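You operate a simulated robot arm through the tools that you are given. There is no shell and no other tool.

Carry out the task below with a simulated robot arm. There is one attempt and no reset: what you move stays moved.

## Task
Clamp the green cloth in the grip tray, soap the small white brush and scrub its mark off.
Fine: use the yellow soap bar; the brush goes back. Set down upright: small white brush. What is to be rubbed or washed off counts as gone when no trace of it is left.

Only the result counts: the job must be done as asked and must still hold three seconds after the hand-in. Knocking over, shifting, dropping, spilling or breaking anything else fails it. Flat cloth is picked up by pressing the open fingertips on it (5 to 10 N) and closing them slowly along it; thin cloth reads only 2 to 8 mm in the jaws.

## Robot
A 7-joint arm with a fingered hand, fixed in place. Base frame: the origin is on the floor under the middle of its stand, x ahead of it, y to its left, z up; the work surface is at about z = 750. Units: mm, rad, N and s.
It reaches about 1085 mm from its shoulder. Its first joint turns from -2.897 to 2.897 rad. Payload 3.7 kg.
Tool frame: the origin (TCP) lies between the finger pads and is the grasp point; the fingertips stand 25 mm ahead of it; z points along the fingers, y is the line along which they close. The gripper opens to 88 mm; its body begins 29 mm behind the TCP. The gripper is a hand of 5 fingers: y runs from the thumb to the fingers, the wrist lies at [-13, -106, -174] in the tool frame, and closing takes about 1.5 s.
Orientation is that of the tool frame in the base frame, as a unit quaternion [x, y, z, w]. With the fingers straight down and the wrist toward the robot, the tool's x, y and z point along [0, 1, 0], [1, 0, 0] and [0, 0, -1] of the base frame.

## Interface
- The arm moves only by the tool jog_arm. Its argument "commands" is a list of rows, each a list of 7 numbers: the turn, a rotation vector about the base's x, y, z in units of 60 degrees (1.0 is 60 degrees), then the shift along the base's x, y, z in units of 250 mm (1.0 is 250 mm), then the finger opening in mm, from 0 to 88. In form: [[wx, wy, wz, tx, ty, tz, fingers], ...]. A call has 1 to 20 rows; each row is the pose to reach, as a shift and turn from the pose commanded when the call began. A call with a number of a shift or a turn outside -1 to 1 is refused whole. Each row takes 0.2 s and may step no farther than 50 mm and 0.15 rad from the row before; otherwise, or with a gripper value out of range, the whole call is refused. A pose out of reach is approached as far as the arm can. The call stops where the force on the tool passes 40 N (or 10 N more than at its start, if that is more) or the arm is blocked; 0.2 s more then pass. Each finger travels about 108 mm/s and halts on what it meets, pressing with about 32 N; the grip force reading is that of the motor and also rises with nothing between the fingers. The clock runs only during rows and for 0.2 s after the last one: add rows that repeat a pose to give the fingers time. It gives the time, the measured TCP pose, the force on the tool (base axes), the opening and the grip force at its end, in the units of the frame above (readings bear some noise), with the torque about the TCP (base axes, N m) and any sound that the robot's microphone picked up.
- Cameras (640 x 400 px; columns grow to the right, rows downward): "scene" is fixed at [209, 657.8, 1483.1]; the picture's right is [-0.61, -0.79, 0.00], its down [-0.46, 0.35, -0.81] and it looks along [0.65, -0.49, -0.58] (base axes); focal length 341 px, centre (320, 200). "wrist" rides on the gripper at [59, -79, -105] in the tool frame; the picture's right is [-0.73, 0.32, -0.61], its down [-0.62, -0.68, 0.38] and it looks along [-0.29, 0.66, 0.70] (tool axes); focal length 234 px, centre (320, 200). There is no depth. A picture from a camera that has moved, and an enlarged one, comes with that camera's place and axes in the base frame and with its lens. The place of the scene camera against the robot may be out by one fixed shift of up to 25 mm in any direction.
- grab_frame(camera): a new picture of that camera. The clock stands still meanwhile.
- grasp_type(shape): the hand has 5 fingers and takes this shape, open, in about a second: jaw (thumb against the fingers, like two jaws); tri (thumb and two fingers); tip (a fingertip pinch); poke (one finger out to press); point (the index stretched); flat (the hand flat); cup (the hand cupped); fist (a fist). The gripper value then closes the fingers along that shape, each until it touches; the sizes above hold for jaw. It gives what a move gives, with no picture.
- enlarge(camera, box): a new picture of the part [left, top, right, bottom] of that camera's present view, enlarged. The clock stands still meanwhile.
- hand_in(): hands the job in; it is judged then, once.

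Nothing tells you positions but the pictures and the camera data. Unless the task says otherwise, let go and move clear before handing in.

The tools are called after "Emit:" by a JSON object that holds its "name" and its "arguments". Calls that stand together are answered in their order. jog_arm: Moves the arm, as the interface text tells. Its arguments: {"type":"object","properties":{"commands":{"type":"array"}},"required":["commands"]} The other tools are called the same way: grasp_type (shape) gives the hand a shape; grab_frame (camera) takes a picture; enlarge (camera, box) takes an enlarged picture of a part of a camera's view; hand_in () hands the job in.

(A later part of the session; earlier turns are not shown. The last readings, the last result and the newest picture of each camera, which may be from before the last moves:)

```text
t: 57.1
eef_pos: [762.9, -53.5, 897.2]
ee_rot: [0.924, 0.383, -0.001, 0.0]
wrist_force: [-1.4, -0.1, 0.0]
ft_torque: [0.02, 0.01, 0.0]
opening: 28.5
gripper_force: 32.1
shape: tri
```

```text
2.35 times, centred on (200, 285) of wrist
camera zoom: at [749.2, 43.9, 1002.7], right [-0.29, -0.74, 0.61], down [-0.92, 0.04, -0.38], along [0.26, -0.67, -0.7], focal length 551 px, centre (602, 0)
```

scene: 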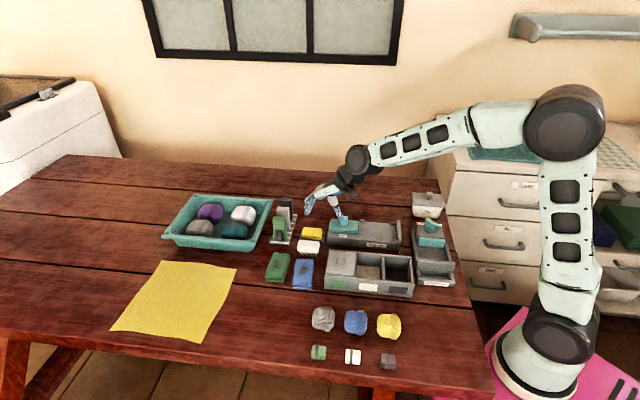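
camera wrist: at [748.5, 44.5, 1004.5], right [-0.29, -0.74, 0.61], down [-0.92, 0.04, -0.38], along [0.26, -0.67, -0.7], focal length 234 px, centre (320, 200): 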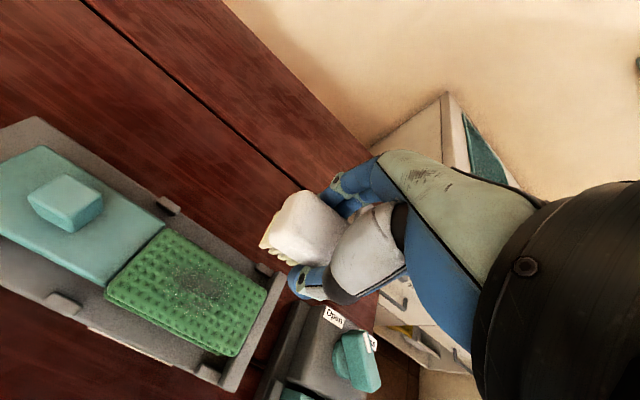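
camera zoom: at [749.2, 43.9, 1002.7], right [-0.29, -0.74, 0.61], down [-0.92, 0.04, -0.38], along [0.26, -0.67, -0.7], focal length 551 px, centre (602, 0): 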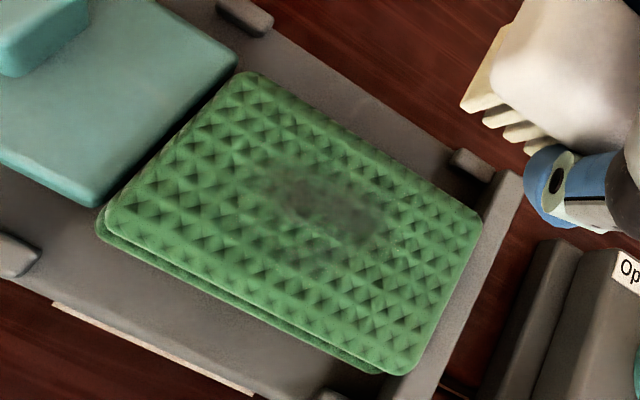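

The brush has pivoted about 10° in the grip (bottom toward the slider side). I'll use one-way strokes toward the slider under light pressure, which both scrub and rotate the brush back level.

Emit:
{"name": "jog_arm", "arguments": {"commands": [[0, 0, 0, -0.03, 0.08, 0, 20], [0, 0, 0, -0.06, 0.156, 0, 20], [0, 0, 0, -0.06, 0.156, -0.1, 20], [0, 0, 0, -0.06, 0.156, -0.18, 20], [0, 0, 0, -0.06, 0.156, -0.208, 20], [0, 0, 0, -0.046, 0.17, -0.208, 20], [0, 0, 0, -0.032, 0.184, -0.208, 20], [0, 0, 0, -0.018, 0.198, -0.208, 20], [0, 0, 0, -0.004, 0.212, -0.208, 20], [0, 0, 0, 0.01, 0.226, -0.208, 20]]}}

Emit:
{"name": "enlarge", "arguments": {"camera": "scene", "box": [350, 190, 420, 250]}}

```text
t: 59.3
eef_pos: [765.0, 2.1, 845.8]
ee_rot: [0.924, 0.383, -0.001, 0.0]
wrist_force: [-2.7, -3.8, 13.5]
ft_torque: [-0.49, 0.16, 0.0]
opening: 29.0
gripper_force: 32.0
shape: tri
```

```text
6.67 times, centred on (385, 220) of scene
camera zoom: at [209.0, 657.8, 1483.1], right [-0.61, -0.79, 0.0], down [-0.46, 0.35, -0.81], along [0.65, -0.49, -0.58], focal length 2274 px, centre (-113, 67)
```

zoom: 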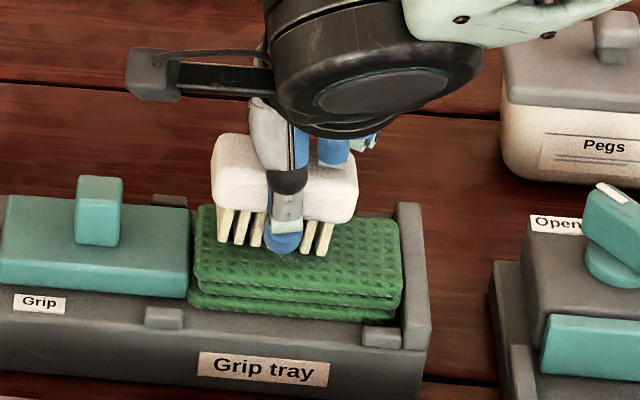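

Emit:
{"name": "jog_arm", "arguments": {"commands": [[0, 0, 0, 0, 0, -0.006, 20], [0, 0, 0, 0.004, 0.004, -0.012, 20], [0, 0, 0, 0.008, 0.008, -0.012, 20]]}}

Emit:
{"name": "enlarge", "arguments": {"camera": "scene", "box": [350, 190, 420, 250]}}

```text
t: 60.0
eef_pos: [767.7, 2.6, 846.4]
ee_rot: [0.924, 0.382, 0.002, 0.002]
wrist_force: [-2.8, -1.4, 12.5]
ft_torque: [-0.39, 0.17, -0.05]
opening: 28.9
gripper_force: 32.2
shape: tri
stopped in row 3: the force on the tool passed its limit at 42 N (the readings are from after the stop); the commanded pose is now the measured one
```

```text
6.67 times, centred on (385, 220) of scene
camera zoom: at [209.0, 657.8, 1483.1], right [-0.61, -0.79, 0.0], down [-0.46, 0.35, -0.81], along [0.65, -0.49, -0.58], focal length 2274 px, centre (-113, 67)
```

zoom: 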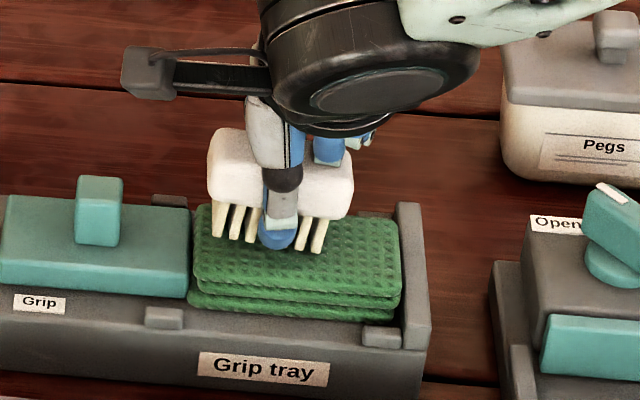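

Pressing doesn't level the brush, so I'll lift a bit and tilt the hand about 6° instead to make the bristles flat.

Emit:
{"name": "jog_arm", "arguments": {"commands": [[0, 0, 0, -0.01, -0.01, 0.04, 20], [-0.035, 0.035, 0, -0.02, -0.02, 0.04, 20], [-0.075, 0.075, 0, -0.03, -0.03, 0.04, 20], [-0.075, 0.075, 0, -0.03, -0.03, 0.04, 20]]}}

Emit:
{"name": "enlarge", "arguments": {"camera": "scene", "box": [355, 190, 415, 240]}}

Emit:
{"name": "enlarge", "arguments": {"camera": "wrist", "box": [180, 140, 420, 400]}}

```text
t: 61.0
eef_pos: [760.9, -5.1, 853.6]
ee_rot: [0.923, 0.382, -0.05, 0.023]
wrist_force: [0.1, 0.4, -1.1]
ft_torque: [-0.02, -0.04, 0.02]
opening: 28.8
gripper_force: 32.3
shape: tri
```

```text
8.00 times, centred on (385, 215) of scene
camera zoom: at [209.0, 657.8, 1483.1], right [-0.61, -0.79, 0.0], down [-0.46, 0.35, -0.81], along [0.65, -0.49, -0.58], focal length 2728 px, centre (-200, 80)
```

zoom: 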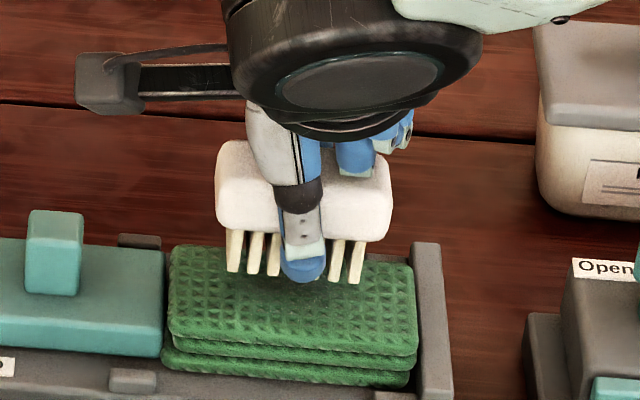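

```text
1.54 times, centred on (300, 270) of wrist
camera zoom: at [754.3, 100.7, 952.9], right [-0.24, -0.69, 0.68], down [-0.95, 0.01, -0.31], along [0.21, -0.72, -0.66], focal length 360 px, centre (351, 92)
```

zoom: 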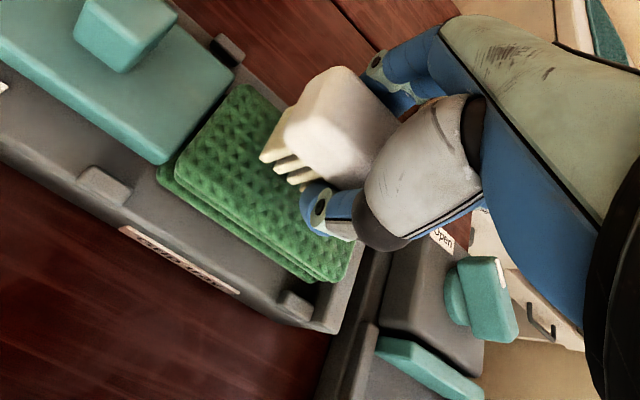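

The brush is level now. Lowering gently to contact.

Emit:
{"name": "jog_arm", "arguments": {"commands": [[0, 0, 0, 0, 0, -0.012, 20], [0, 0, 0, 0, 0, -0.024, 20], [0, 0, 0, 0, 0, -0.024, 20]]}}

```text
t: 61.8
eef_pos: [760.7, -4.6, 848.2]
ee_rot: [0.923, 0.382, -0.05, 0.023]
wrist_force: [-0.7, 0.5, -0.6]
ft_torque: [0.01, 0.03, 0.03]
opening: 28.8
gripper_force: 32.1
shape: tri
```

Emit:
{"name": "jog_arm", "arguments": {"commands": [[0, 0, 0, 0, 0, -0.006, 20], [0, 0, 0, 0, 0, -0.01, 20], [0, 0, 0, 0, 0, -0.01, 20]]}}

```text
t: 62.5
eef_pos: [760.8, -6.1, 845.8]
ee_rot: [0.923, 0.382, -0.05, 0.022]
wrist_force: [-0.1, 0.7, -0.9]
ft_torque: [0.04, 0.02, 0.01]
opening: 28.7
gripper_force: 32.1
shape: tri
```

Emit:
{"name": "jog_arm", "arguments": {"commands": [[0, 0, 0, 0, 0, -0.005, 20], [0, 0, 0, 0, 0, -0.008, 20], [0, 0, 0, 0, 0, -0.008, 20]]}}

```text
t: 63.4
eef_pos: [760.1, -4.8, 843.3]
ee_rot: [0.923, 0.382, -0.05, 0.022]
wrist_force: [1.2, 0.2, -0.2]
ft_torque: [-0.02, 0.0, -0.04]
opening: 29.0
gripper_force: 32.1
shape: tri
```

Emit:
{"name": "jog_arm", "arguments": {"commands": [[0, 0, 0, 0, 0, -0.004, 20], [0, 0, 0, 0, 0, -0.006, 20], [0, 0, 0, 0, 0, -0.006, 20]]}}

Emit:
{"name": "enlarge", "arguments": {"camera": "scene", "box": [355, 190, 415, 240]}}

```text
t: 64.2
eef_pos: [760.7, -6.1, 843.5]
ee_rot: [0.923, 0.382, -0.05, 0.022]
wrist_force: [0.4, 0.7, 9.3]
ft_torque: [-0.26, 0.09, 0.0]
opening: 28.8
gripper_force: 31.7
shape: tri
```

```text
8.00 times, centred on (385, 215) of scene
camera zoom: at [209.0, 657.8, 1483.1], right [-0.61, -0.79, 0.0], down [-0.46, 0.35, -0.81], along [0.65, -0.49, -0.58], focal length 2728 px, centre (-200, 80)
```

zoom: 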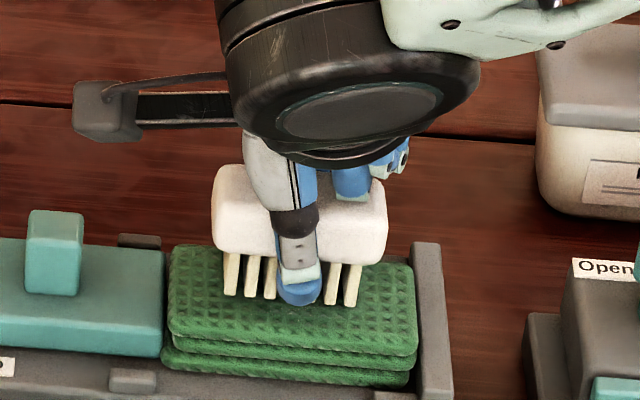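

Emit:
{"name": "jog_arm", "arguments": {"commands": [[0, 0, 0, 0, 0, 0.03, 20], [-0.04, -0.009, 0, 0, 0, 0.03, 20], [-0.077, -0.018, 0, 0, 0, 0.03, 20], [-0.077, -0.018, 0, 0, 0, 0.012, 20], [-0.077, -0.018, 0, 0, 0, 0.004, 20], [-0.077, -0.018, 0, 0, 0, 0.004, 20]]}}

Emit:
{"name": "enlarge", "arguments": {"camera": "scene", "box": [355, 190, 415, 240]}}

Emit:
{"name": "enlarge", "arguments": {"camera": "wrist", "box": [180, 140, 420, 400]}}

```text
t: 65.5
eef_pos: [758.1, -5.4, 843.8]
ee_rot: [0.922, 0.378, -0.056, 0.063]
wrist_force: [-0.2, 1.0, -0.3]
ft_torque: [0.0, 0.02, 0.0]
opening: 28.8
gripper_force: 32.4
shape: tri
```

```text
8.00 times, centred on (385, 215) of scene
camera zoom: at [209.0, 657.8, 1483.1], right [-0.61, -0.79, 0.0], down [-0.46, 0.35, -0.81], along [0.65, -0.49, -0.58], focal length 2728 px, centre (-200, 80)
```

zoom: 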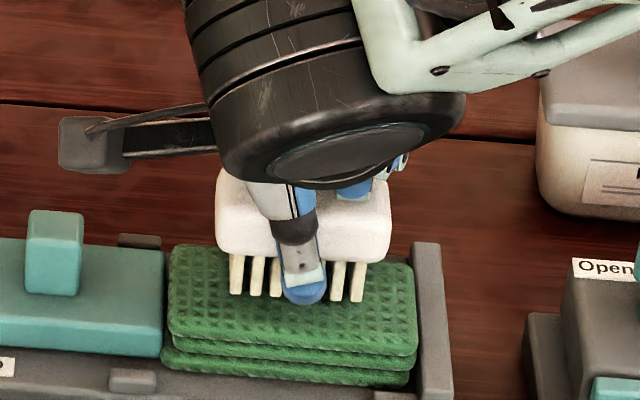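

```text
1.54 times, centred on (300, 270) of wrist
camera zoom: at [751.4, 108.1, 933.4], right [-0.25, -0.63, 0.73], down [-0.94, -0.01, -0.33], along [0.22, -0.77, -0.59], focal length 360 px, centre (351, 92)
```

zoom: 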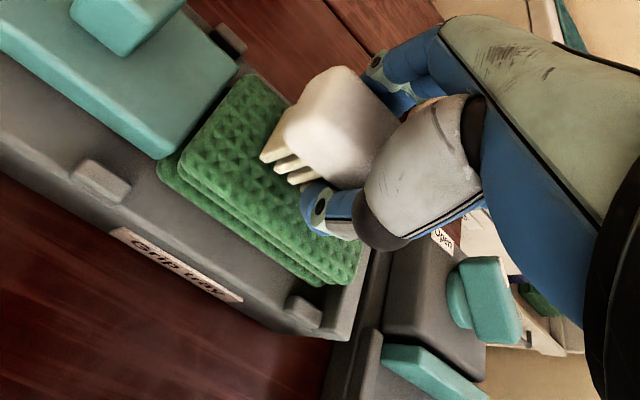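

Emit:
{"name": "jog_arm", "arguments": {"commands": [[0, 0, 0, 0, 0, -0.004, 20], [0, 0, 0, 0, 0, -0.008, 20], [0, 0, 0, 0, 0, -0.008, 20]]}}

```text
t: 66.3
eef_pos: [761.2, -6.4, 840.8]
ee_rot: [0.922, 0.378, -0.057, 0.062]
wrist_force: [0.3, -0.1, 0.2]
ft_torque: [0.04, -0.03, -0.01]
opening: 28.8
gripper_force: 31.9
shape: tri
```

Emit:
{"name": "jog_arm", "arguments": {"commands": [[0, 0, 0, 0, 0, -0.004, 20], [0, 0, 0, 0, 0, -0.006, 20], [0, 0, 0, 0, 0, -0.006, 20]]}}

```text
t: 67.2
eef_pos: [759.3, -6.0, 840.4]
ee_rot: [0.922, 0.379, -0.056, 0.064]
wrist_force: [1.1, -0.9, 13.4]
ft_torque: [-0.12, 0.07, 0.04]
opening: 28.6
gripper_force: 31.9
shape: tri
```

The contact is now well balanced across the bristles. I'll scrub with small cross strokes over the mark, shifting along its length.

Emit:
{"name": "jog_arm", "arguments": {"commands": [[0, 0, 0, 0.014, -0.014, 0.002, 20], [0, 0, 0, 0.028, -0.028, 0.002, 20], [0, 0, 0, 0.014, -0.014, 0.002, 20], [0, 0, 0, 0, 0, 0.002, 20], [0, 0, 0, -0.014, 0.014, 0.002, 20], [0, 0, 0, -0.028, 0.028, 0.002, 20], [0, 0, 0, -0.014, 0.014, 0.002, 20], [0, 0, 0, 0.007, 0.007, 0.002, 20], [0, 0, 0, 0.028, 0, 0.002, 20], [0, 0, 0, 0.042, -0.014, 0.002, 20], [0, 0, 0, 0.028, 0, 0.002, 20], [0, 0, 0, 0.014, 0.014, 0.002, 20], [0, 0, 0, 0, 0.028, 0.002, 20], [0, 0, 0, -0.014, 0.042, 0.002, 20], [0, 0, 0, 0, 0.028, 0.002, 20], [0, 0, 0, 0, 0, 0.002, 20]]}}

Emit:
{"name": "enlarge", "arguments": {"camera": "scene", "box": [355, 190, 415, 240]}}

Emit:
{"name": "enlarge", "arguments": {"camera": "wrist", "box": [180, 140, 420, 400]}}

```text
t: 70.5
eef_pos: [759.8, -3.7, 839.8]
ee_rot: [0.921, 0.38, -0.056, 0.063]
wrist_force: [1.0, 6.4, 19.4]
ft_torque: [-0.31, 0.15, -0.07]
opening: 28.1
gripper_force: 31.6
shape: tri
```

```text
8.00 times, centred on (385, 215) of scene
camera zoom: at [209.0, 657.8, 1483.1], right [-0.61, -0.79, 0.0], down [-0.46, 0.35, -0.81], along [0.65, -0.49, -0.58], focal length 2728 px, centre (-200, 80)
```

zoom: 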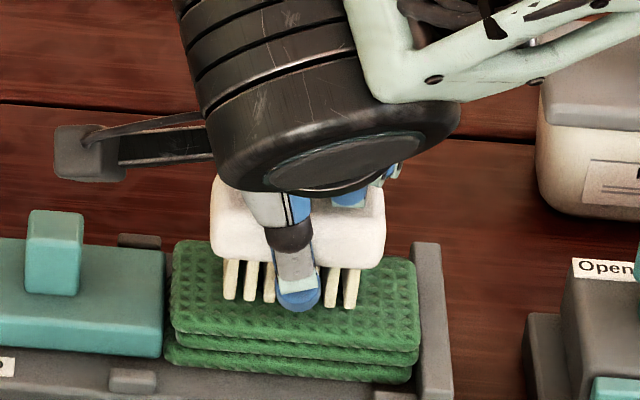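

```text
1.54 times, centred on (300, 270) of wrist
camera zoom: at [752.0, 109.4, 930.2], right [-0.25, -0.63, 0.73], down [-0.94, -0.01, -0.33], along [0.22, -0.77, -0.59], focal length 360 px, centre (351, 92)
```

zoom: 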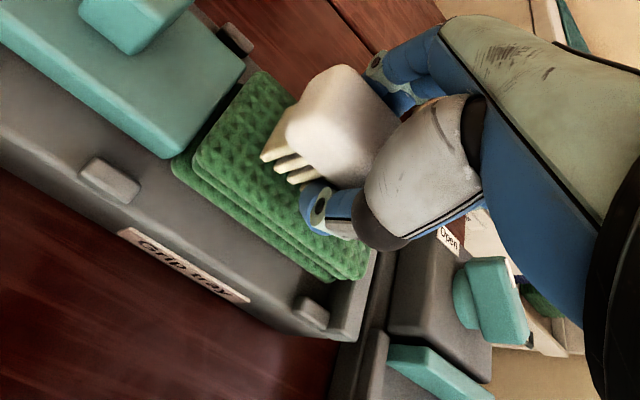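

The cloth shifts slightly under the brush, so the clamp isn't tight enough. I'll lift off and check the mark and clamp.

Emit:
{"name": "jog_arm", "arguments": {"commands": [[0, 0, 0, 0, 0, 0.06, 20], [0, 0, 0, 0, 0, 0.18, 20], [0, 0, 0, 0.014, -0.09, 0.22, 20], [0, 0, 0, 0.028, -0.19, 0.22, 20], [0, 0, 0, 0.028, -0.19, 0.22, 20]]}}

Emit:
{"name": "enlarge", "arguments": {"camera": "wrist", "box": [100, 190, 320, 370]}}

Emit:
{"name": "enlarge", "arguments": {"camera": "scene", "box": [355, 205, 415, 250]}}

```text
t: 71.8
eef_pos: [767.7, -53.8, 894.7]
ee_rot: [0.921, 0.38, -0.057, 0.064]
wrist_force: [0.2, 0.3, -0.8]
ft_torque: [-0.01, -0.02, -0.01]
opening: 27.9
gripper_force: 32.3
shape: tri
```

```text
2.22 times, centred on (210, 280) of wrist
camera zoom: at [758.0, 59.9, 984.3], right [-0.25, -0.63, 0.73], down [-0.94, -0.01, -0.33], along [0.22, -0.77, -0.59], focal length 520 px, centre (564, 22)
```

zoom: 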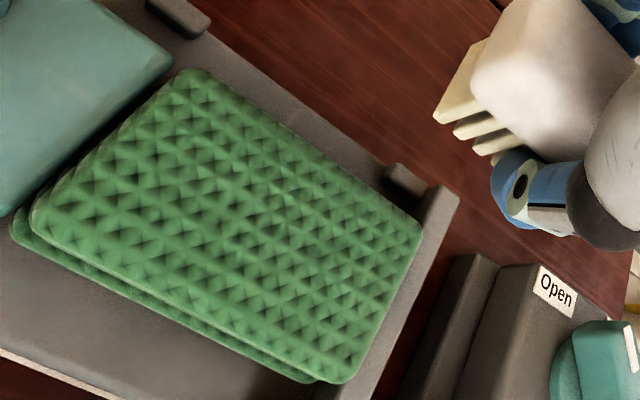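

```text
8.89 times, centred on (385, 228) of scene
camera zoom: at [209.0, 657.8, 1483.1], right [-0.61, -0.79, 0.0], down [-0.46, 0.35, -0.81], along [0.65, -0.49, -0.58], focal length 3032 px, centre (-258, -44)
```

zoom: 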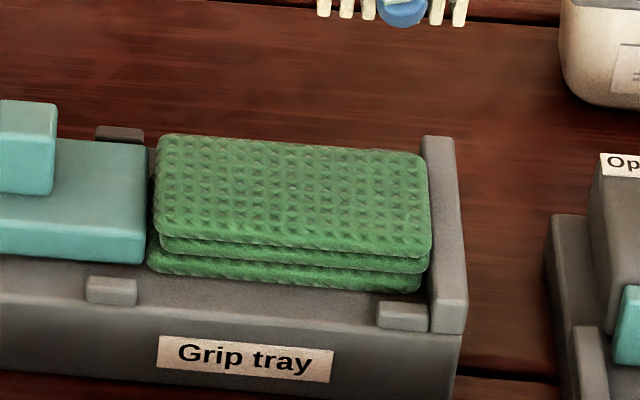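

The mark looks gone. I'll zoom in for any remaining trace.

Emit:
{"name": "enlarge", "arguments": {"camera": "wrist", "box": [140, 220, 250, 330]}}

Emit:
{"name": "enlarge", "arguments": {"camera": "scene", "box": [370, 215, 405, 240]}}

```text
3.64 times, centred on (195, 275) of wrist
camera zoom: at [758.0, 59.9, 984.3], right [-0.25, -0.63, 0.73], down [-0.94, -0.01, -0.33], along [0.22, -0.77, -0.59], focal length 852 px, centre (774, -73)
```

zoom: 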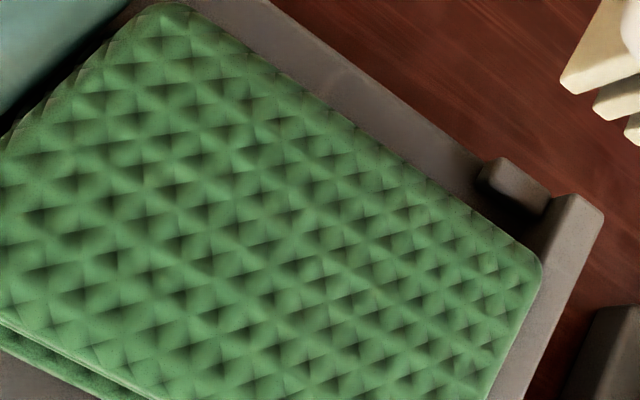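

```text
16.00 times, centred on (388, 228) of scene
camera zoom: at [209.0, 657.8, 1483.1], right [-0.61, -0.79, 0.0], down [-0.46, 0.35, -0.81], along [0.65, -0.49, -0.58], focal length 5457 px, centre (-760, -240)
```

zoom: 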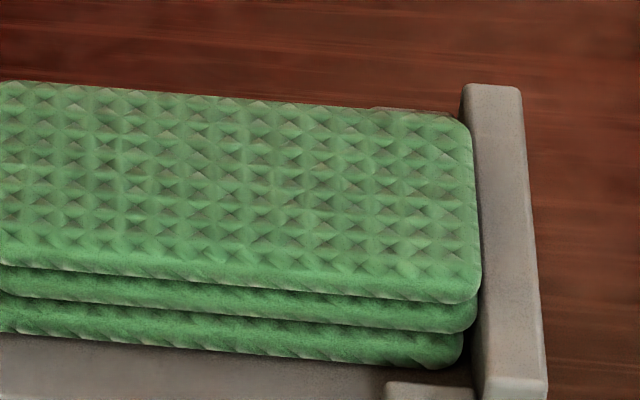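

The mark is gone in both views. I'll take the brush back above its home spot and compare with the original picture before lowering.

Emit:
{"name": "jog_arm", "arguments": {"commands": [[0, 0, 0, 0.05, 0.16, 0, 20], [0, 0, 0, 0.1, 0.32, 0, 20], [0, 0, 0, 0.15, 0.48, 0, 20], [0, 0, 0, 0.2, 0.64, 0, 20], [0, 0, 0, 0.25, 0.8, 0, 20], [0, 0, 0, 0.3, 0.96, 0, 20], [0, 0, 0, 0.3, 0.96, 0, 20]]}}

Emit:
{"name": "jog_arm", "arguments": {"commands": [[0, 0, 0, 0.006, 0.1, 0, 20], [0, 0, 0, 0.006, 0.1, -0.12, 20], [0, 0, 0, 0.006, 0.1, -0.2, 20], [0, 0, 0, 0.006, 0.1, -0.2, 20]]}}

Emit:
{"name": "enlarge", "arguments": {"camera": "scene", "box": [285, 220, 335, 265]}}

Emit:
{"name": "grab_frame", "arguments": {"camera": "wrist"}}

```text
t: 73.3
eef_pos: [840.9, 187.1, 893.0]
ee_rot: [0.921, 0.379, -0.057, 0.064]
wrist_force: [0.4, -0.3, -0.6]
ft_torque: [0.0, 0.0, -0.01]
opening: 28.1
gripper_force: 32.4
shape: tri
```

```text
t: 74.3
eef_pos: [843.3, 212.5, 844.8]
ee_rot: [0.921, 0.38, -0.056, 0.064]
wrist_force: [-0.1, 0.9, -0.8]
ft_torque: [-0.01, 0.02, -0.01]
opening: 28.0
gripper_force: 31.5
shape: tri
```

```text
8.89 times, centred on (310, 242) of scene
camera zoom: at [209.0, 657.8, 1483.1], right [-0.61, -0.79, 0.0], down [-0.46, 0.35, -0.81], along [0.65, -0.49, -0.58], focal length 3032 px, centre (409, -178)
```

zoom: 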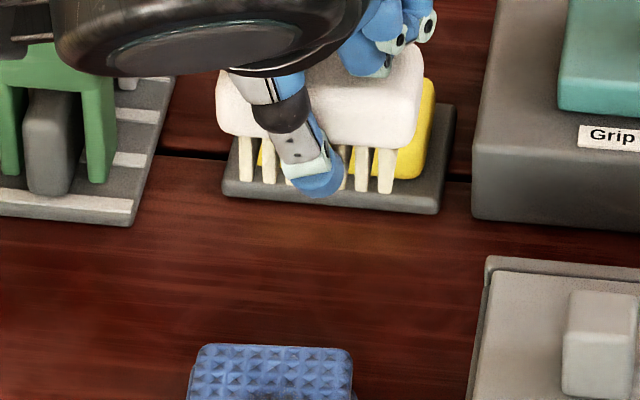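

```text
taken
camera wrist: at [835.1, 325.2, 935.0], right [-0.25, -0.63, 0.73], down [-0.94, -0.01, -0.33], along [0.22, -0.77, -0.59], focal length 234 px, centre (320, 200)
```

wrist: 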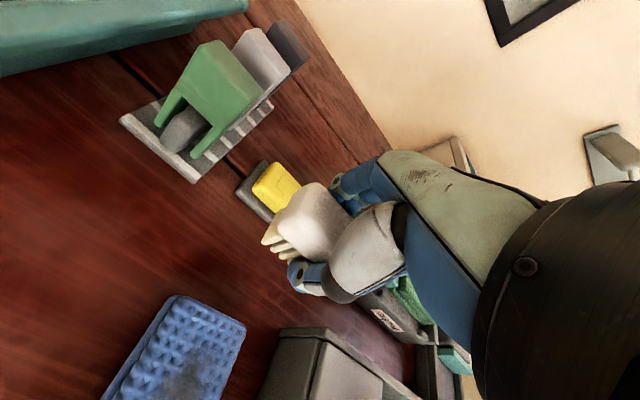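

Emit:
{"name": "enlarge", "arguments": {"camera": "wrist", "box": [240, 160, 370, 310]}}

Emit:
{"name": "enlarge", "arguments": {"camera": "scene", "box": [300, 215, 340, 245]}}

```text
2.67 times, centred on (305, 235) of wrist
camera zoom: at [835.1, 325.2, 935.0], right [-0.25, -0.63, 0.73], down [-0.94, -0.01, -0.33], along [0.22, -0.77, -0.59], focal length 624 px, centre (360, 107)
```

zoom: 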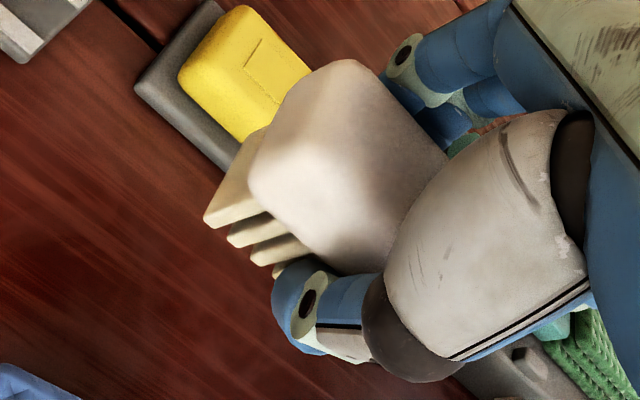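

```text
13.33 times, centred on (320, 230) of scene
camera zoom: at [209.0, 657.8, 1483.1], right [-0.61, -0.79, 0.0], down [-0.46, 0.35, -0.81], along [0.65, -0.49, -0.58], focal length 4547 px, centre (320, -200)
```

zoom: 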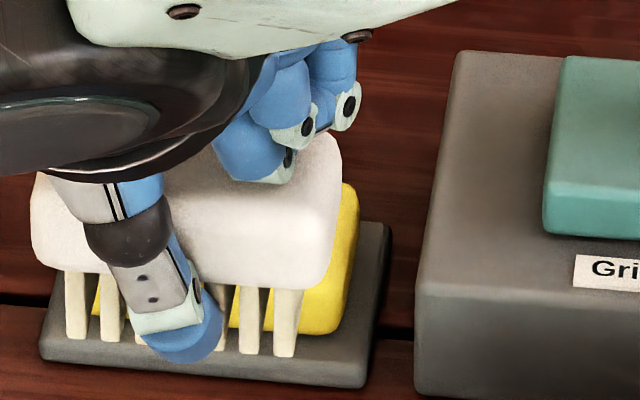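

The brush hangs level but has slid a few millimetres in the grip. I need about +9 mm in y so that the bristles land on their original spot; I'll shift and go down most of the way.

Emit:
{"name": "jog_arm", "arguments": {"commands": [[0, 0, 0, 0, 0.02, 0, 20], [0, 0, 0, -0.001, 0.035, -0.04, 20], [0, 0, 0, -0.001, 0.035, -0.12, 20], [0, 0, 0, -0.001, 0.035, -0.19, 20], [0, 0, 0, -0.001, 0.035, -0.19, 20]]}}

Emit:
{"name": "enlarge", "arguments": {"camera": "scene", "box": [285, 220, 335, 265]}}

Emit:
{"name": "enlarge", "arguments": {"camera": "wrist", "box": [180, 140, 420, 400]}}

```text
t: 75.5
eef_pos: [843.7, 220.4, 798.8]
ee_rot: [0.921, 0.379, -0.056, 0.062]
wrist_force: [-0.1, -0.1, -0.6]
ft_torque: [0.0, 0.01, 0.04]
opening: 28.1
gripper_force: 32.0
shape: tri
```

```text
8.89 times, centred on (310, 242) of scene
camera zoom: at [209.0, 657.8, 1483.1], right [-0.61, -0.79, 0.0], down [-0.46, 0.35, -0.81], along [0.65, -0.49, -0.58], focal length 3032 px, centre (409, -178)
```

zoom: 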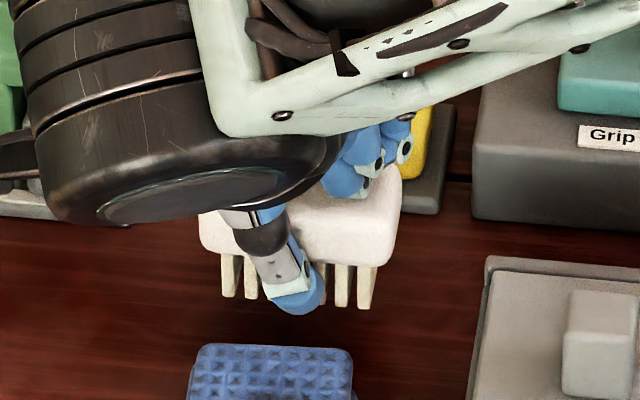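

```text
1.54 times, centred on (300, 270) of wrist
camera zoom: at [834.7, 334.5, 887.7], right [-0.25, -0.63, 0.73], down [-0.94, -0.01, -0.33], along [0.22, -0.77, -0.59], focal length 360 px, centre (351, 92)
```

zoom: 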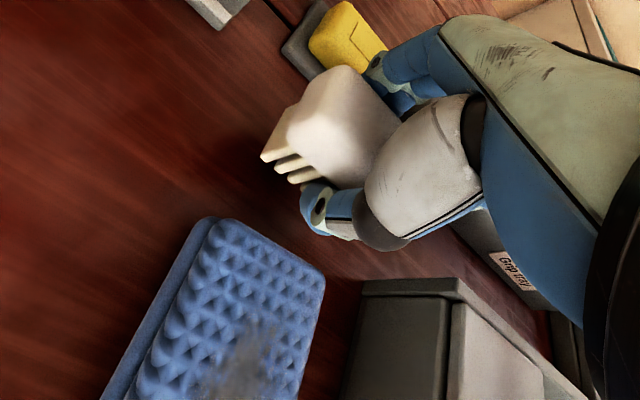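

The picture predicts landing within 2 mm of the original spot. I'll make a tiny correction and lower until touch.

Emit:
{"name": "jog_arm", "arguments": {"commands": [[0, 0, 0, -0.003, -0.008, -0.02, 20], [0, 0, 0, -0.003, -0.008, -0.04, 20], [0, 0, 0, -0.003, -0.008, -0.04, 20]]}}

Emit:
{"name": "enlarge", "arguments": {"camera": "scene", "box": [285, 220, 335, 265]}}

```text
t: 76.3
eef_pos: [842.3, 220.9, 786.6]
ee_rot: [0.922, 0.378, -0.057, 0.063]
wrist_force: [0.3, -0.4, 0.3]
ft_torque: [0.01, 0.01, 0.01]
opening: 28.2
gripper_force: 31.6
shape: tri
```

```text
8.89 times, centred on (310, 242) of scene
camera zoom: at [209.0, 657.8, 1483.1], right [-0.61, -0.79, 0.0], down [-0.46, 0.35, -0.81], along [0.65, -0.49, -0.58], focal length 3032 px, centre (409, -178)
```

zoom: 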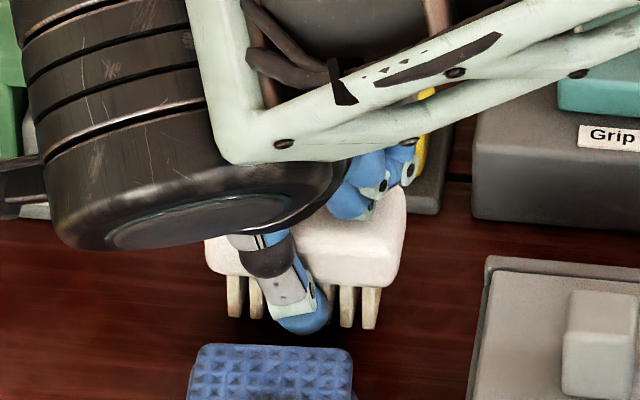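

Emit:
{"name": "jog_arm", "arguments": {"commands": [[0, 0, 0, 0, 0, -0.006, 20], [0, 0, 0, 0, 0, -0.01, 20], [0, 0, 0, 0, 0, -0.01, 20]]}}

```text
t: 77.2
eef_pos: [843.7, 219.0, 784.1]
ee_rot: [0.922, 0.378, -0.057, 0.063]
wrist_force: [0.2, -0.1, 0.1]
ft_torque: [0.02, 0.02, -0.02]
opening: 28.3
gripper_force: 32.2
shape: tri
```

Emit:
{"name": "jog_arm", "arguments": {"commands": [[0, 0, 0, 0, 0, -0.004, 20], [0, 0, 0, 0, 0, -0.007, 20], [0, 0, 0, 0, 0, -0.007, 20]]}}

```text
t: 78.0
eef_pos: [843.8, 219.4, 783.1]
ee_rot: [0.922, 0.378, -0.057, 0.063]
wrist_force: [-0.3, -0.2, 0.6]
ft_torque: [-0.02, -0.01, -0.02]
opening: 28.4
gripper_force: 33.0
shape: tri
```

Emit:
{"name": "jog_arm", "arguments": {"commands": [[0, 0, 0, 0, 0, -0.004, 20], [0, 0, 0, 0, 0, -0.006, 20], [0, 0, 0, 0, 0, -0.006, 20]]}}

Emit:
{"name": "enlarge", "arguments": {"camera": "scene", "box": [285, 220, 335, 265]}}

Emit:
{"name": "enlarge", "arguments": {"camera": "wrist", "box": [220, 160, 400, 330]}}

```text
t: 78.8
eef_pos: [842.7, 219.0, 780.7]
ee_rot: [0.922, 0.379, -0.057, 0.063]
wrist_force: [0.9, 0.0, -0.6]
ft_torque: [0.0, -0.01, 0.03]
opening: 27.9
gripper_force: 32.4
shape: tri
```

```text
8.89 times, centred on (310, 242) of scene
camera zoom: at [209.0, 657.8, 1483.1], right [-0.61, -0.79, 0.0], down [-0.46, 0.35, -0.81], along [0.65, -0.49, -0.58], focal length 3032 px, centre (409, -178)
```

zoom: 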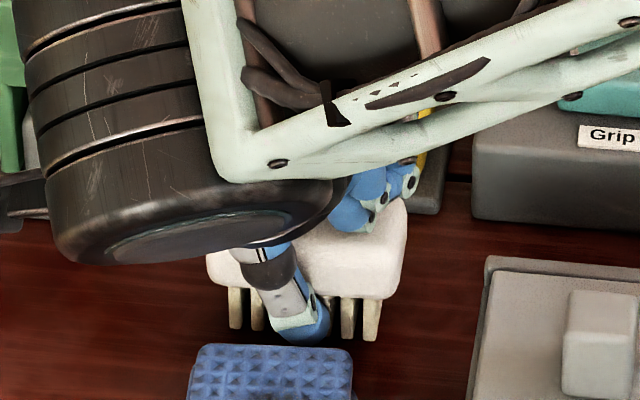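

```text
2.35 times, centred on (310, 245) of wrist
camera zoom: at [834.5, 332.5, 871.5], right [-0.25, -0.63, 0.73], down [-0.94, -0.01, -0.33], along [0.22, -0.77, -0.59], focal length 551 px, centre (344, 94)
```

zoom: 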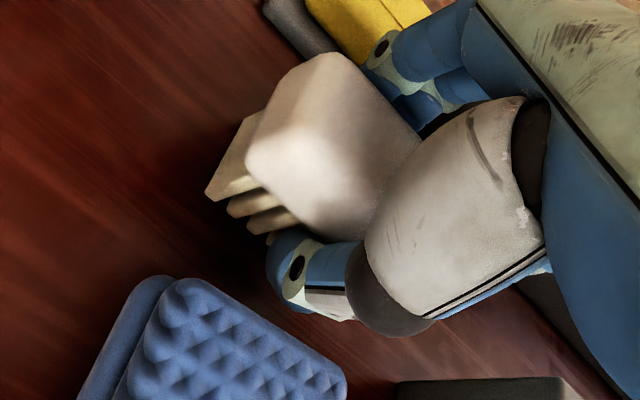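

Emit:
{"name": "jog_arm", "arguments": {"commands": [[0, 0, 0, 0.006, -0.006, 0, 20], [0, 0, 0, 0.01, -0.01, -0.004, 20], [0, 0, 0, 0.01, -0.01, -0.004, 20]]}}

```text
t: 79.5
eef_pos: [845.6, 216.3, 781.5]
ee_rot: [0.921, 0.379, -0.057, 0.063]
wrist_force: [0.5, -0.2, -0.4]
ft_torque: [0.02, 0.03, -0.02]
opening: 28.2
gripper_force: 32.0
shape: tri
```

Emit:
{"name": "jog_arm", "arguments": {"commands": [[0, 0, 0, 0, 0, -0.004, 20], [0, 0, 0, 0, 0, -0.006, 20], [0, 0, 0, 0, 0, -0.006, 20]]}}

```text
t: 80.3
eef_pos: [846.0, 216.1, 780.5]
ee_rot: [0.922, 0.378, -0.056, 0.063]
wrist_force: [0.3, 0.2, 12.2]
ft_torque: [-0.35, 0.11, 0.04]
opening: 28.1
gripper_force: 31.7
shape: tri
```

Emit:
{"name": "enlarge", "arguments": {"camera": "scene", "box": [285, 220, 335, 265]}}

Emit:
{"name": "enlarge", "arguments": {"camera": "wrist", "box": [220, 160, 400, 330]}}

```text
8.89 times, centred on (310, 242) of scene
camera zoom: at [209.0, 657.8, 1483.1], right [-0.61, -0.79, 0.0], down [-0.46, 0.35, -0.81], along [0.65, -0.49, -0.58], focal length 3032 px, centre (409, -178)
```

zoom: 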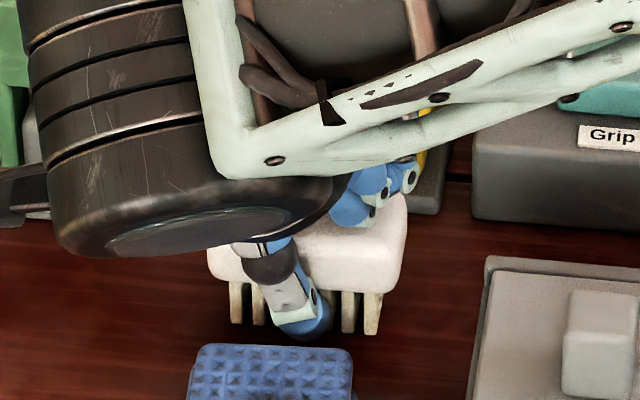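

```text
2.35 times, centred on (310, 245) of wrist
camera zoom: at [837.3, 330.2, 870.4], right [-0.25, -0.63, 0.73], down [-0.94, -0.01, -0.33], along [0.22, -0.77, -0.59], focal length 551 px, centre (344, 94)
```

zoom: 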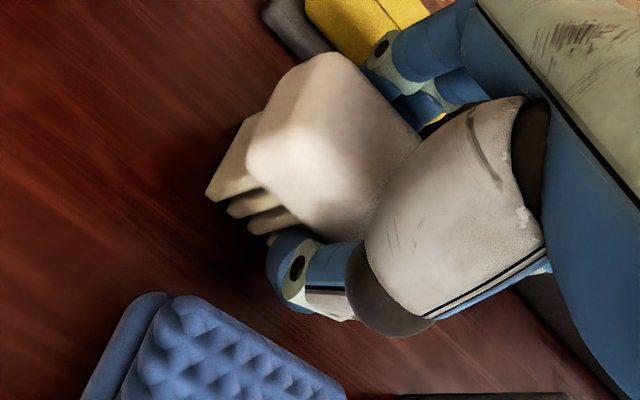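

The bristle positions match the original picture within about 2 px. I'll ease off the pressure and open gently.

Emit:
{"name": "jog_arm", "arguments": {"commands": [[0, 0, 0, 0, 0, 0.003, 20], [0, 0, 0, 0, 0, 0.003, 26], [0, 0, 0, 0, 0, 0.003, 30], [0, 0, 0, 0, 0, 0.003, 33], [0, 0, 0, 0, 0, 0.003, 36], [0, 0, 0, 0, 0, 0.003, 38], [0, 0, 0, 0, 0, 0.003, 38]]}}

Emit:
{"name": "enlarge", "arguments": {"camera": "scene", "box": [285, 220, 335, 265]}}

Emit:
{"name": "enlarge", "arguments": {"camera": "wrist", "box": [220, 160, 400, 330]}}

```text
t: 82.0
eef_pos: [845.4, 216.4, 781.3]
ee_rot: [0.922, 0.379, -0.055, 0.064]
wrist_force: [1.4, 0.2, 15.2]
ft_torque: [-0.41, 0.06, 0.04]
opening: 37.5
gripper_force: 0.0
shape: tri
```

```text
8.89 times, centred on (310, 242) of scene
camera zoom: at [209.0, 657.8, 1483.1], right [-0.61, -0.79, 0.0], down [-0.46, 0.35, -0.81], along [0.65, -0.49, -0.58], focal length 3032 px, centre (409, -178)
```

zoom: 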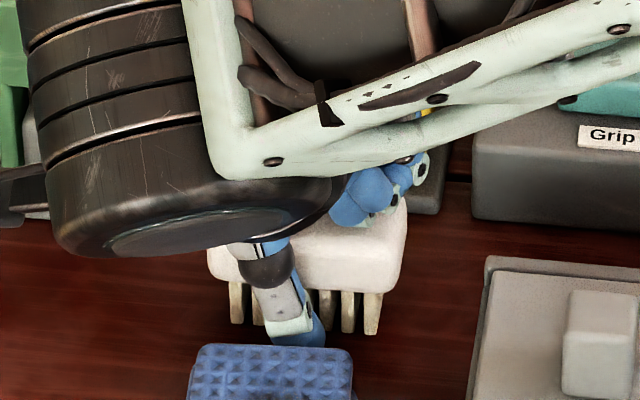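

```text
2.35 times, centred on (310, 245) of wrist
camera zoom: at [837.3, 330.4, 870.4], right [-0.25, -0.63, 0.73], down [-0.94, -0.01, -0.33], along [0.22, -0.77, -0.59], focal length 551 px, centre (344, 94)
```

zoom: 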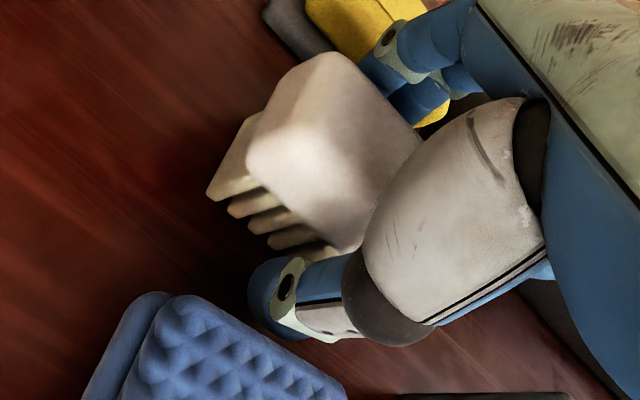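

The brush stands free; the remaining force is the curled fingers resting on its top. I'll rise straight up slowly.

Emit:
{"name": "jog_arm", "arguments": {"commands": [[0, 0, 0, 0, 0, 0.012, 38], [0, 0, 0, 0, 0, 0.03, 38], [0, 0, 0, 0, 0, 0.06, 38], [0, 0, 0, 0, 0, 0.1, 38], [0, 0, 0, 0, 0, 0.2, 38], [0, 0, 0, 0, 0, 0.36, 38], [0, 0, 0, 0, 0, 0.44, 38]]}}

Emit:
{"name": "enlarge", "arguments": {"camera": "scene", "box": [285, 220, 335, 265]}}

Emit:
{"name": "grab_frame", "arguments": {"camera": "wrist"}}

Emit:
{"name": "grab_frame", "arguments": {"camera": "scene"}}

```text
t: 83.5
eef_pos: [847.6, 216.0, 891.7]
ee_rot: [0.921, 0.379, -0.057, 0.063]
wrist_force: [0.7, -0.4, -0.2]
ft_torque: [0.0, -0.02, -0.01]
opening: 37.4
gripper_force: 0.0
shape: tri
```

```text
8.89 times, centred on (310, 242) of scene
camera zoom: at [209.0, 657.8, 1483.1], right [-0.61, -0.79, 0.0], down [-0.46, 0.35, -0.81], along [0.65, -0.49, -0.58], focal length 3032 px, centre (409, -178)
```

zoom: 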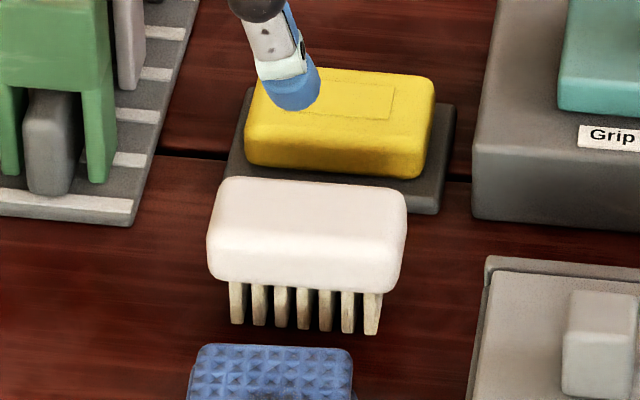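

```text
taken
camera wrist: at [838.4, 329.4, 981.2], right [-0.25, -0.63, 0.73], down [-0.94, -0.01, -0.33], along [0.22, -0.77, -0.59], focal length 234 px, centre (320, 200)
```

wrist: 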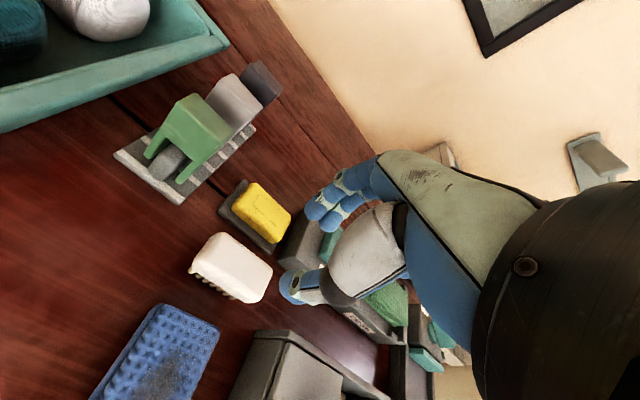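

```text
taken
```

scene: 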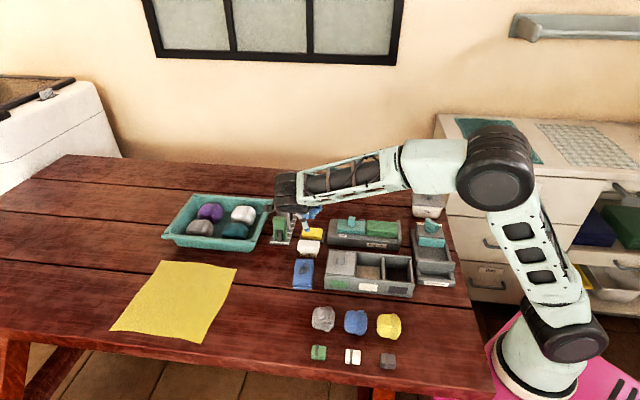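

The brush is back upright at exactly its original spot. Now I'll straighten the hand and look at the clamp, which needs tightening.

Emit:
{"name": "jog_arm", "arguments": {"commands": [[0.05, -0.019, 0, -0.05, -0.12, 0.02, 60], [0.1, -0.038, 0, -0.1, -0.24, 0.02, 60], [0.152, -0.057, 0, -0.14, -0.38, 0.02, 60], [0.152, -0.057, 0, -0.14, -0.5, 0.02, 60], [0.152, -0.057, 0, -0.14, -0.62, 0.02, 60], [0.152, -0.057, 0, -0.14, -0.62, 0.02, 60]]}}

Emit:
{"name": "enlarge", "arguments": {"camera": "scene", "box": [365, 210, 415, 250]}}

Emit:
{"name": "grab_frame", "arguments": {"camera": "wrist"}}

```text
t: 85.0
eef_pos: [810.0, 62.9, 895.7]
ee_rot: [0.925, 0.38, 0.001, 0.001]
wrist_force: [0.0, 0.4, -0.3]
ft_torque: [0.02, -0.01, 0.02]
opening: 59.7
gripper_force: 0.0
shape: tri
```

```text
10.00 times, centred on (390, 230) of scene
camera zoom: at [209.0, 657.8, 1483.1], right [-0.61, -0.79, 0.0], down [-0.46, 0.35, -0.81], along [0.65, -0.49, -0.58], focal length 3410 px, centre (-380, -100)
```

zoom: 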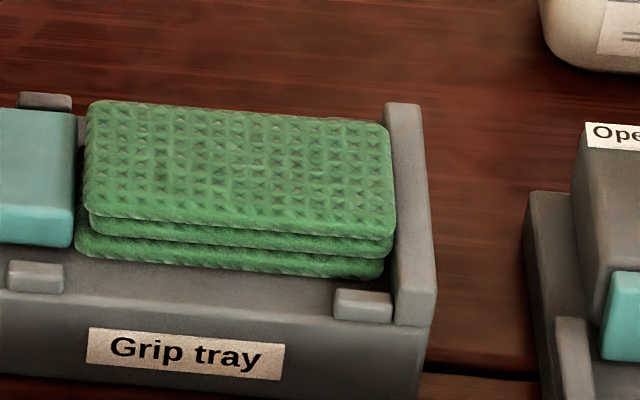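

```text
taken
camera wrist: at [796.3, 161.1, 1001.1], right [-0.29, -0.74, 0.61], down [-0.92, 0.04, -0.39], along [0.26, -0.67, -0.69], focal length 234 px, centre (320, 200)
```

wrist: 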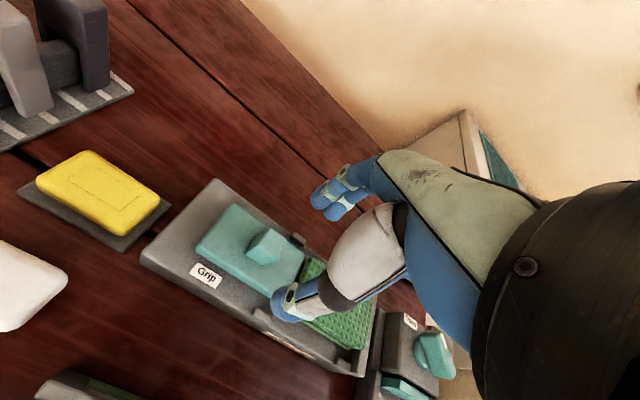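

The slider leaves a gap of about 2–3 mm to the upper cloth layers. I'll pinch the knob again, now near (826.6, 63.7), and push it tighter.

Emit:
{"name": "jog_arm", "arguments": {"commands": [[0, 0, 0, 0.066, 0.003, 0, 50], [0, 0, 0, 0.066, 0.003, -0.12, 44], [0, 0, 0, 0.066, 0.003, -0.22, 44], [0, 0, 0, 0.066, 0.003, -0.262, 44], [0, 0, 0, 0.066, 0.003, -0.262, 38], [0, 0, 0, 0.066, 0.003, -0.262, 32], [0, 0, 0, 0.066, 0.003, -0.262, 26], [0, 0, 0, 0.066, 0.003, -0.262, 20], [0, 0, 0, 0.066, 0.003, -0.262, 14], [0, 0, 0, 0.066, 0.003, -0.262, 8], [0, 0, 0, 0.066, 0.003, -0.262, 8]]}}

Emit:
{"name": "enlarge", "arguments": {"camera": "scene", "box": [335, 200, 415, 255]}}

```text
t: 87.3
eef_pos: [826.1, 64.3, 829.2]
ee_rot: [0.925, 0.38, 0.002, 0.001]
wrist_force: [1.0, -2.0, -0.7]
ft_torque: [-0.08, -0.04, 0.03]
opening: 18.9
gripper_force: 31.6
shape: tri
```

```text
7.27 times, centred on (375, 228) of scene
camera zoom: at [209.0, 657.8, 1483.1], right [-0.61, -0.79, 0.0], down [-0.46, 0.35, -0.81], along [0.65, -0.49, -0.58], focal length 2480 px, centre (-80, 0)
```

zoom: 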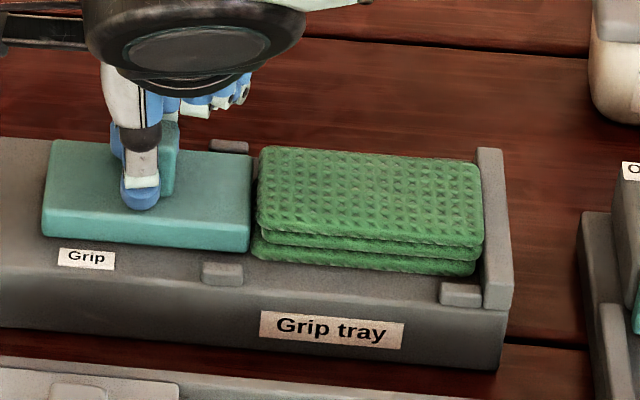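

Emit:
{"name": "jog_arm", "arguments": {"commands": [[0, 0, 0, 0, 0, 0, 24], [0, 0, 0, 0, 0, 0, 36], [0, 0, 0, -0.01, -0.01, 0, 40], [0, 0, 0, -0.018, -0.018, 0, 40], [0, 0, 0, -0.018, -0.018, 0, 34], [0, 0, 0, -0.018, -0.018, 0, 26], [0, 0, 0, -0.018, -0.018, 0, 18], [0, 0, 0, -0.018, -0.018, 0, 8], [0, 0, 0, -0.018, -0.018, 0, 8]]}}

Emit:
{"name": "enlarge", "arguments": {"camera": "scene", "box": [335, 200, 415, 255]}}

```text
t: 89.3
eef_pos: [820.7, 58.6, 829.4]
ee_rot: [0.925, 0.381, 0.002, 0.002]
wrist_force: [0.4, 0.1, -2.3]
ft_torque: [-0.05, 0.0, 0.0]
opening: 17.0
gripper_force: 32.3
shape: tri
```

```text
7.27 times, centred on (375, 228) of scene
camera zoom: at [209.0, 657.8, 1483.1], right [-0.61, -0.79, 0.0], down [-0.46, 0.35, -0.81], along [0.65, -0.49, -0.58], focal length 2480 px, centre (-80, 0)
```

zoom: 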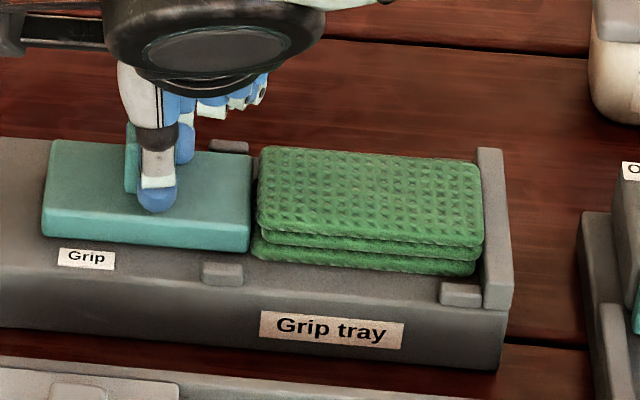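

Grip on the knob is good again. Pushing toward the wall in small steps.

Emit:
{"name": "jog_arm", "arguments": {"commands": [[0, 0, 0, -0.006, -0.006, 0, 8], [0, 0, 0, -0.012, -0.012, 0, 8], [0, 0, 0, -0.018, -0.018, 0, 8], [0, 0, 0, -0.018, -0.018, 0, 8]]}}

Emit:
{"name": "enlarge", "arguments": {"camera": "scene", "box": [335, 200, 415, 255]}}

```text
t: 90.3
eef_pos: [818.1, 55.9, 829.0]
ee_rot: [0.924, 0.382, 0.002, 0.001]
wrist_force: [1.2, 17.8, -4.3]
ft_torque: [0.32, 0.01, 0.04]
opening: 14.0
gripper_force: 31.9
shape: tri
```

```text
7.27 times, centred on (375, 228) of scene
camera zoom: at [209.0, 657.8, 1483.1], right [-0.61, -0.79, 0.0], down [-0.46, 0.35, -0.81], along [0.65, -0.49, -0.58], focal length 2480 px, centre (-80, 0)
```

zoom: 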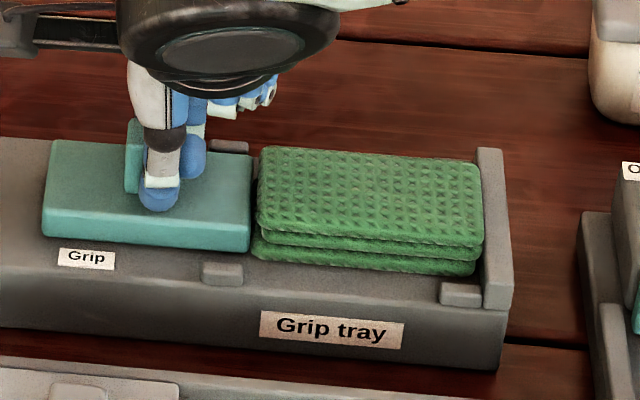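

Emit:
{"name": "enlarge", "arguments": {"camera": "scene", "box": [364, 215, 380, 240]}}

Emit:
{"name": "enlarge", "arguments": {"camera": "scene", "box": [390, 215, 412, 245]}}

Emit:
{"name": "enlarge", "arguments": {"camera": "wrist", "box": [180, 180, 420, 400]}}

```text
16.00 times, centred on (372, 228) of scene
camera zoom: at [209.0, 657.8, 1483.1], right [-0.61, -0.79, 0.0], down [-0.46, 0.35, -0.81], along [0.65, -0.49, -0.58], focal length 5457 px, centre (-512, -240)
```

zoom: 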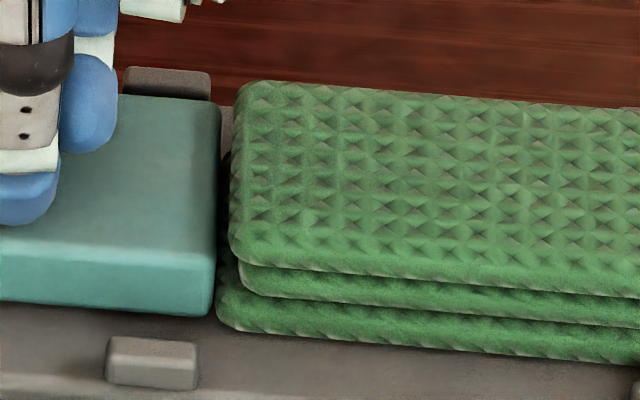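

```text
13.33 times, centred on (401, 230) of scene
camera zoom: at [209.0, 657.8, 1483.1], right [-0.61, -0.79, 0.0], down [-0.46, 0.35, -0.81], along [0.65, -0.49, -0.58], focal length 4547 px, centre (-760, -200)
```

zoom: 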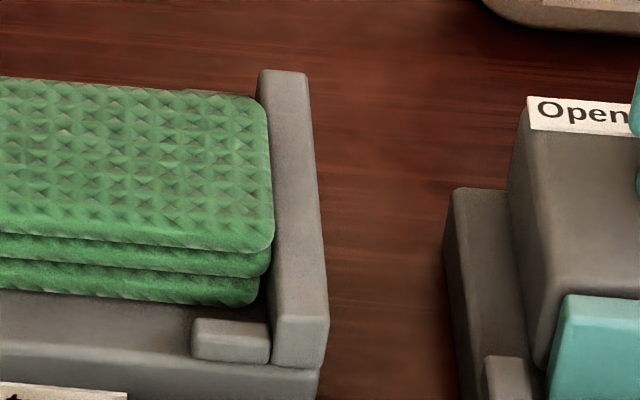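

```text
1.82 times, centred on (300, 290) of wrist
camera zoom: at [803.7, 153.9, 935.4], right [-0.29, -0.74, 0.61], down [-0.92, 0.04, -0.39], along [0.26, -0.67, -0.69], focal length 426 px, centre (356, 36)
```

zoom: 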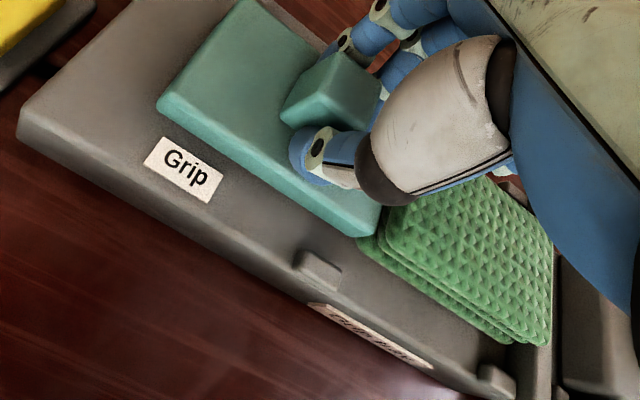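

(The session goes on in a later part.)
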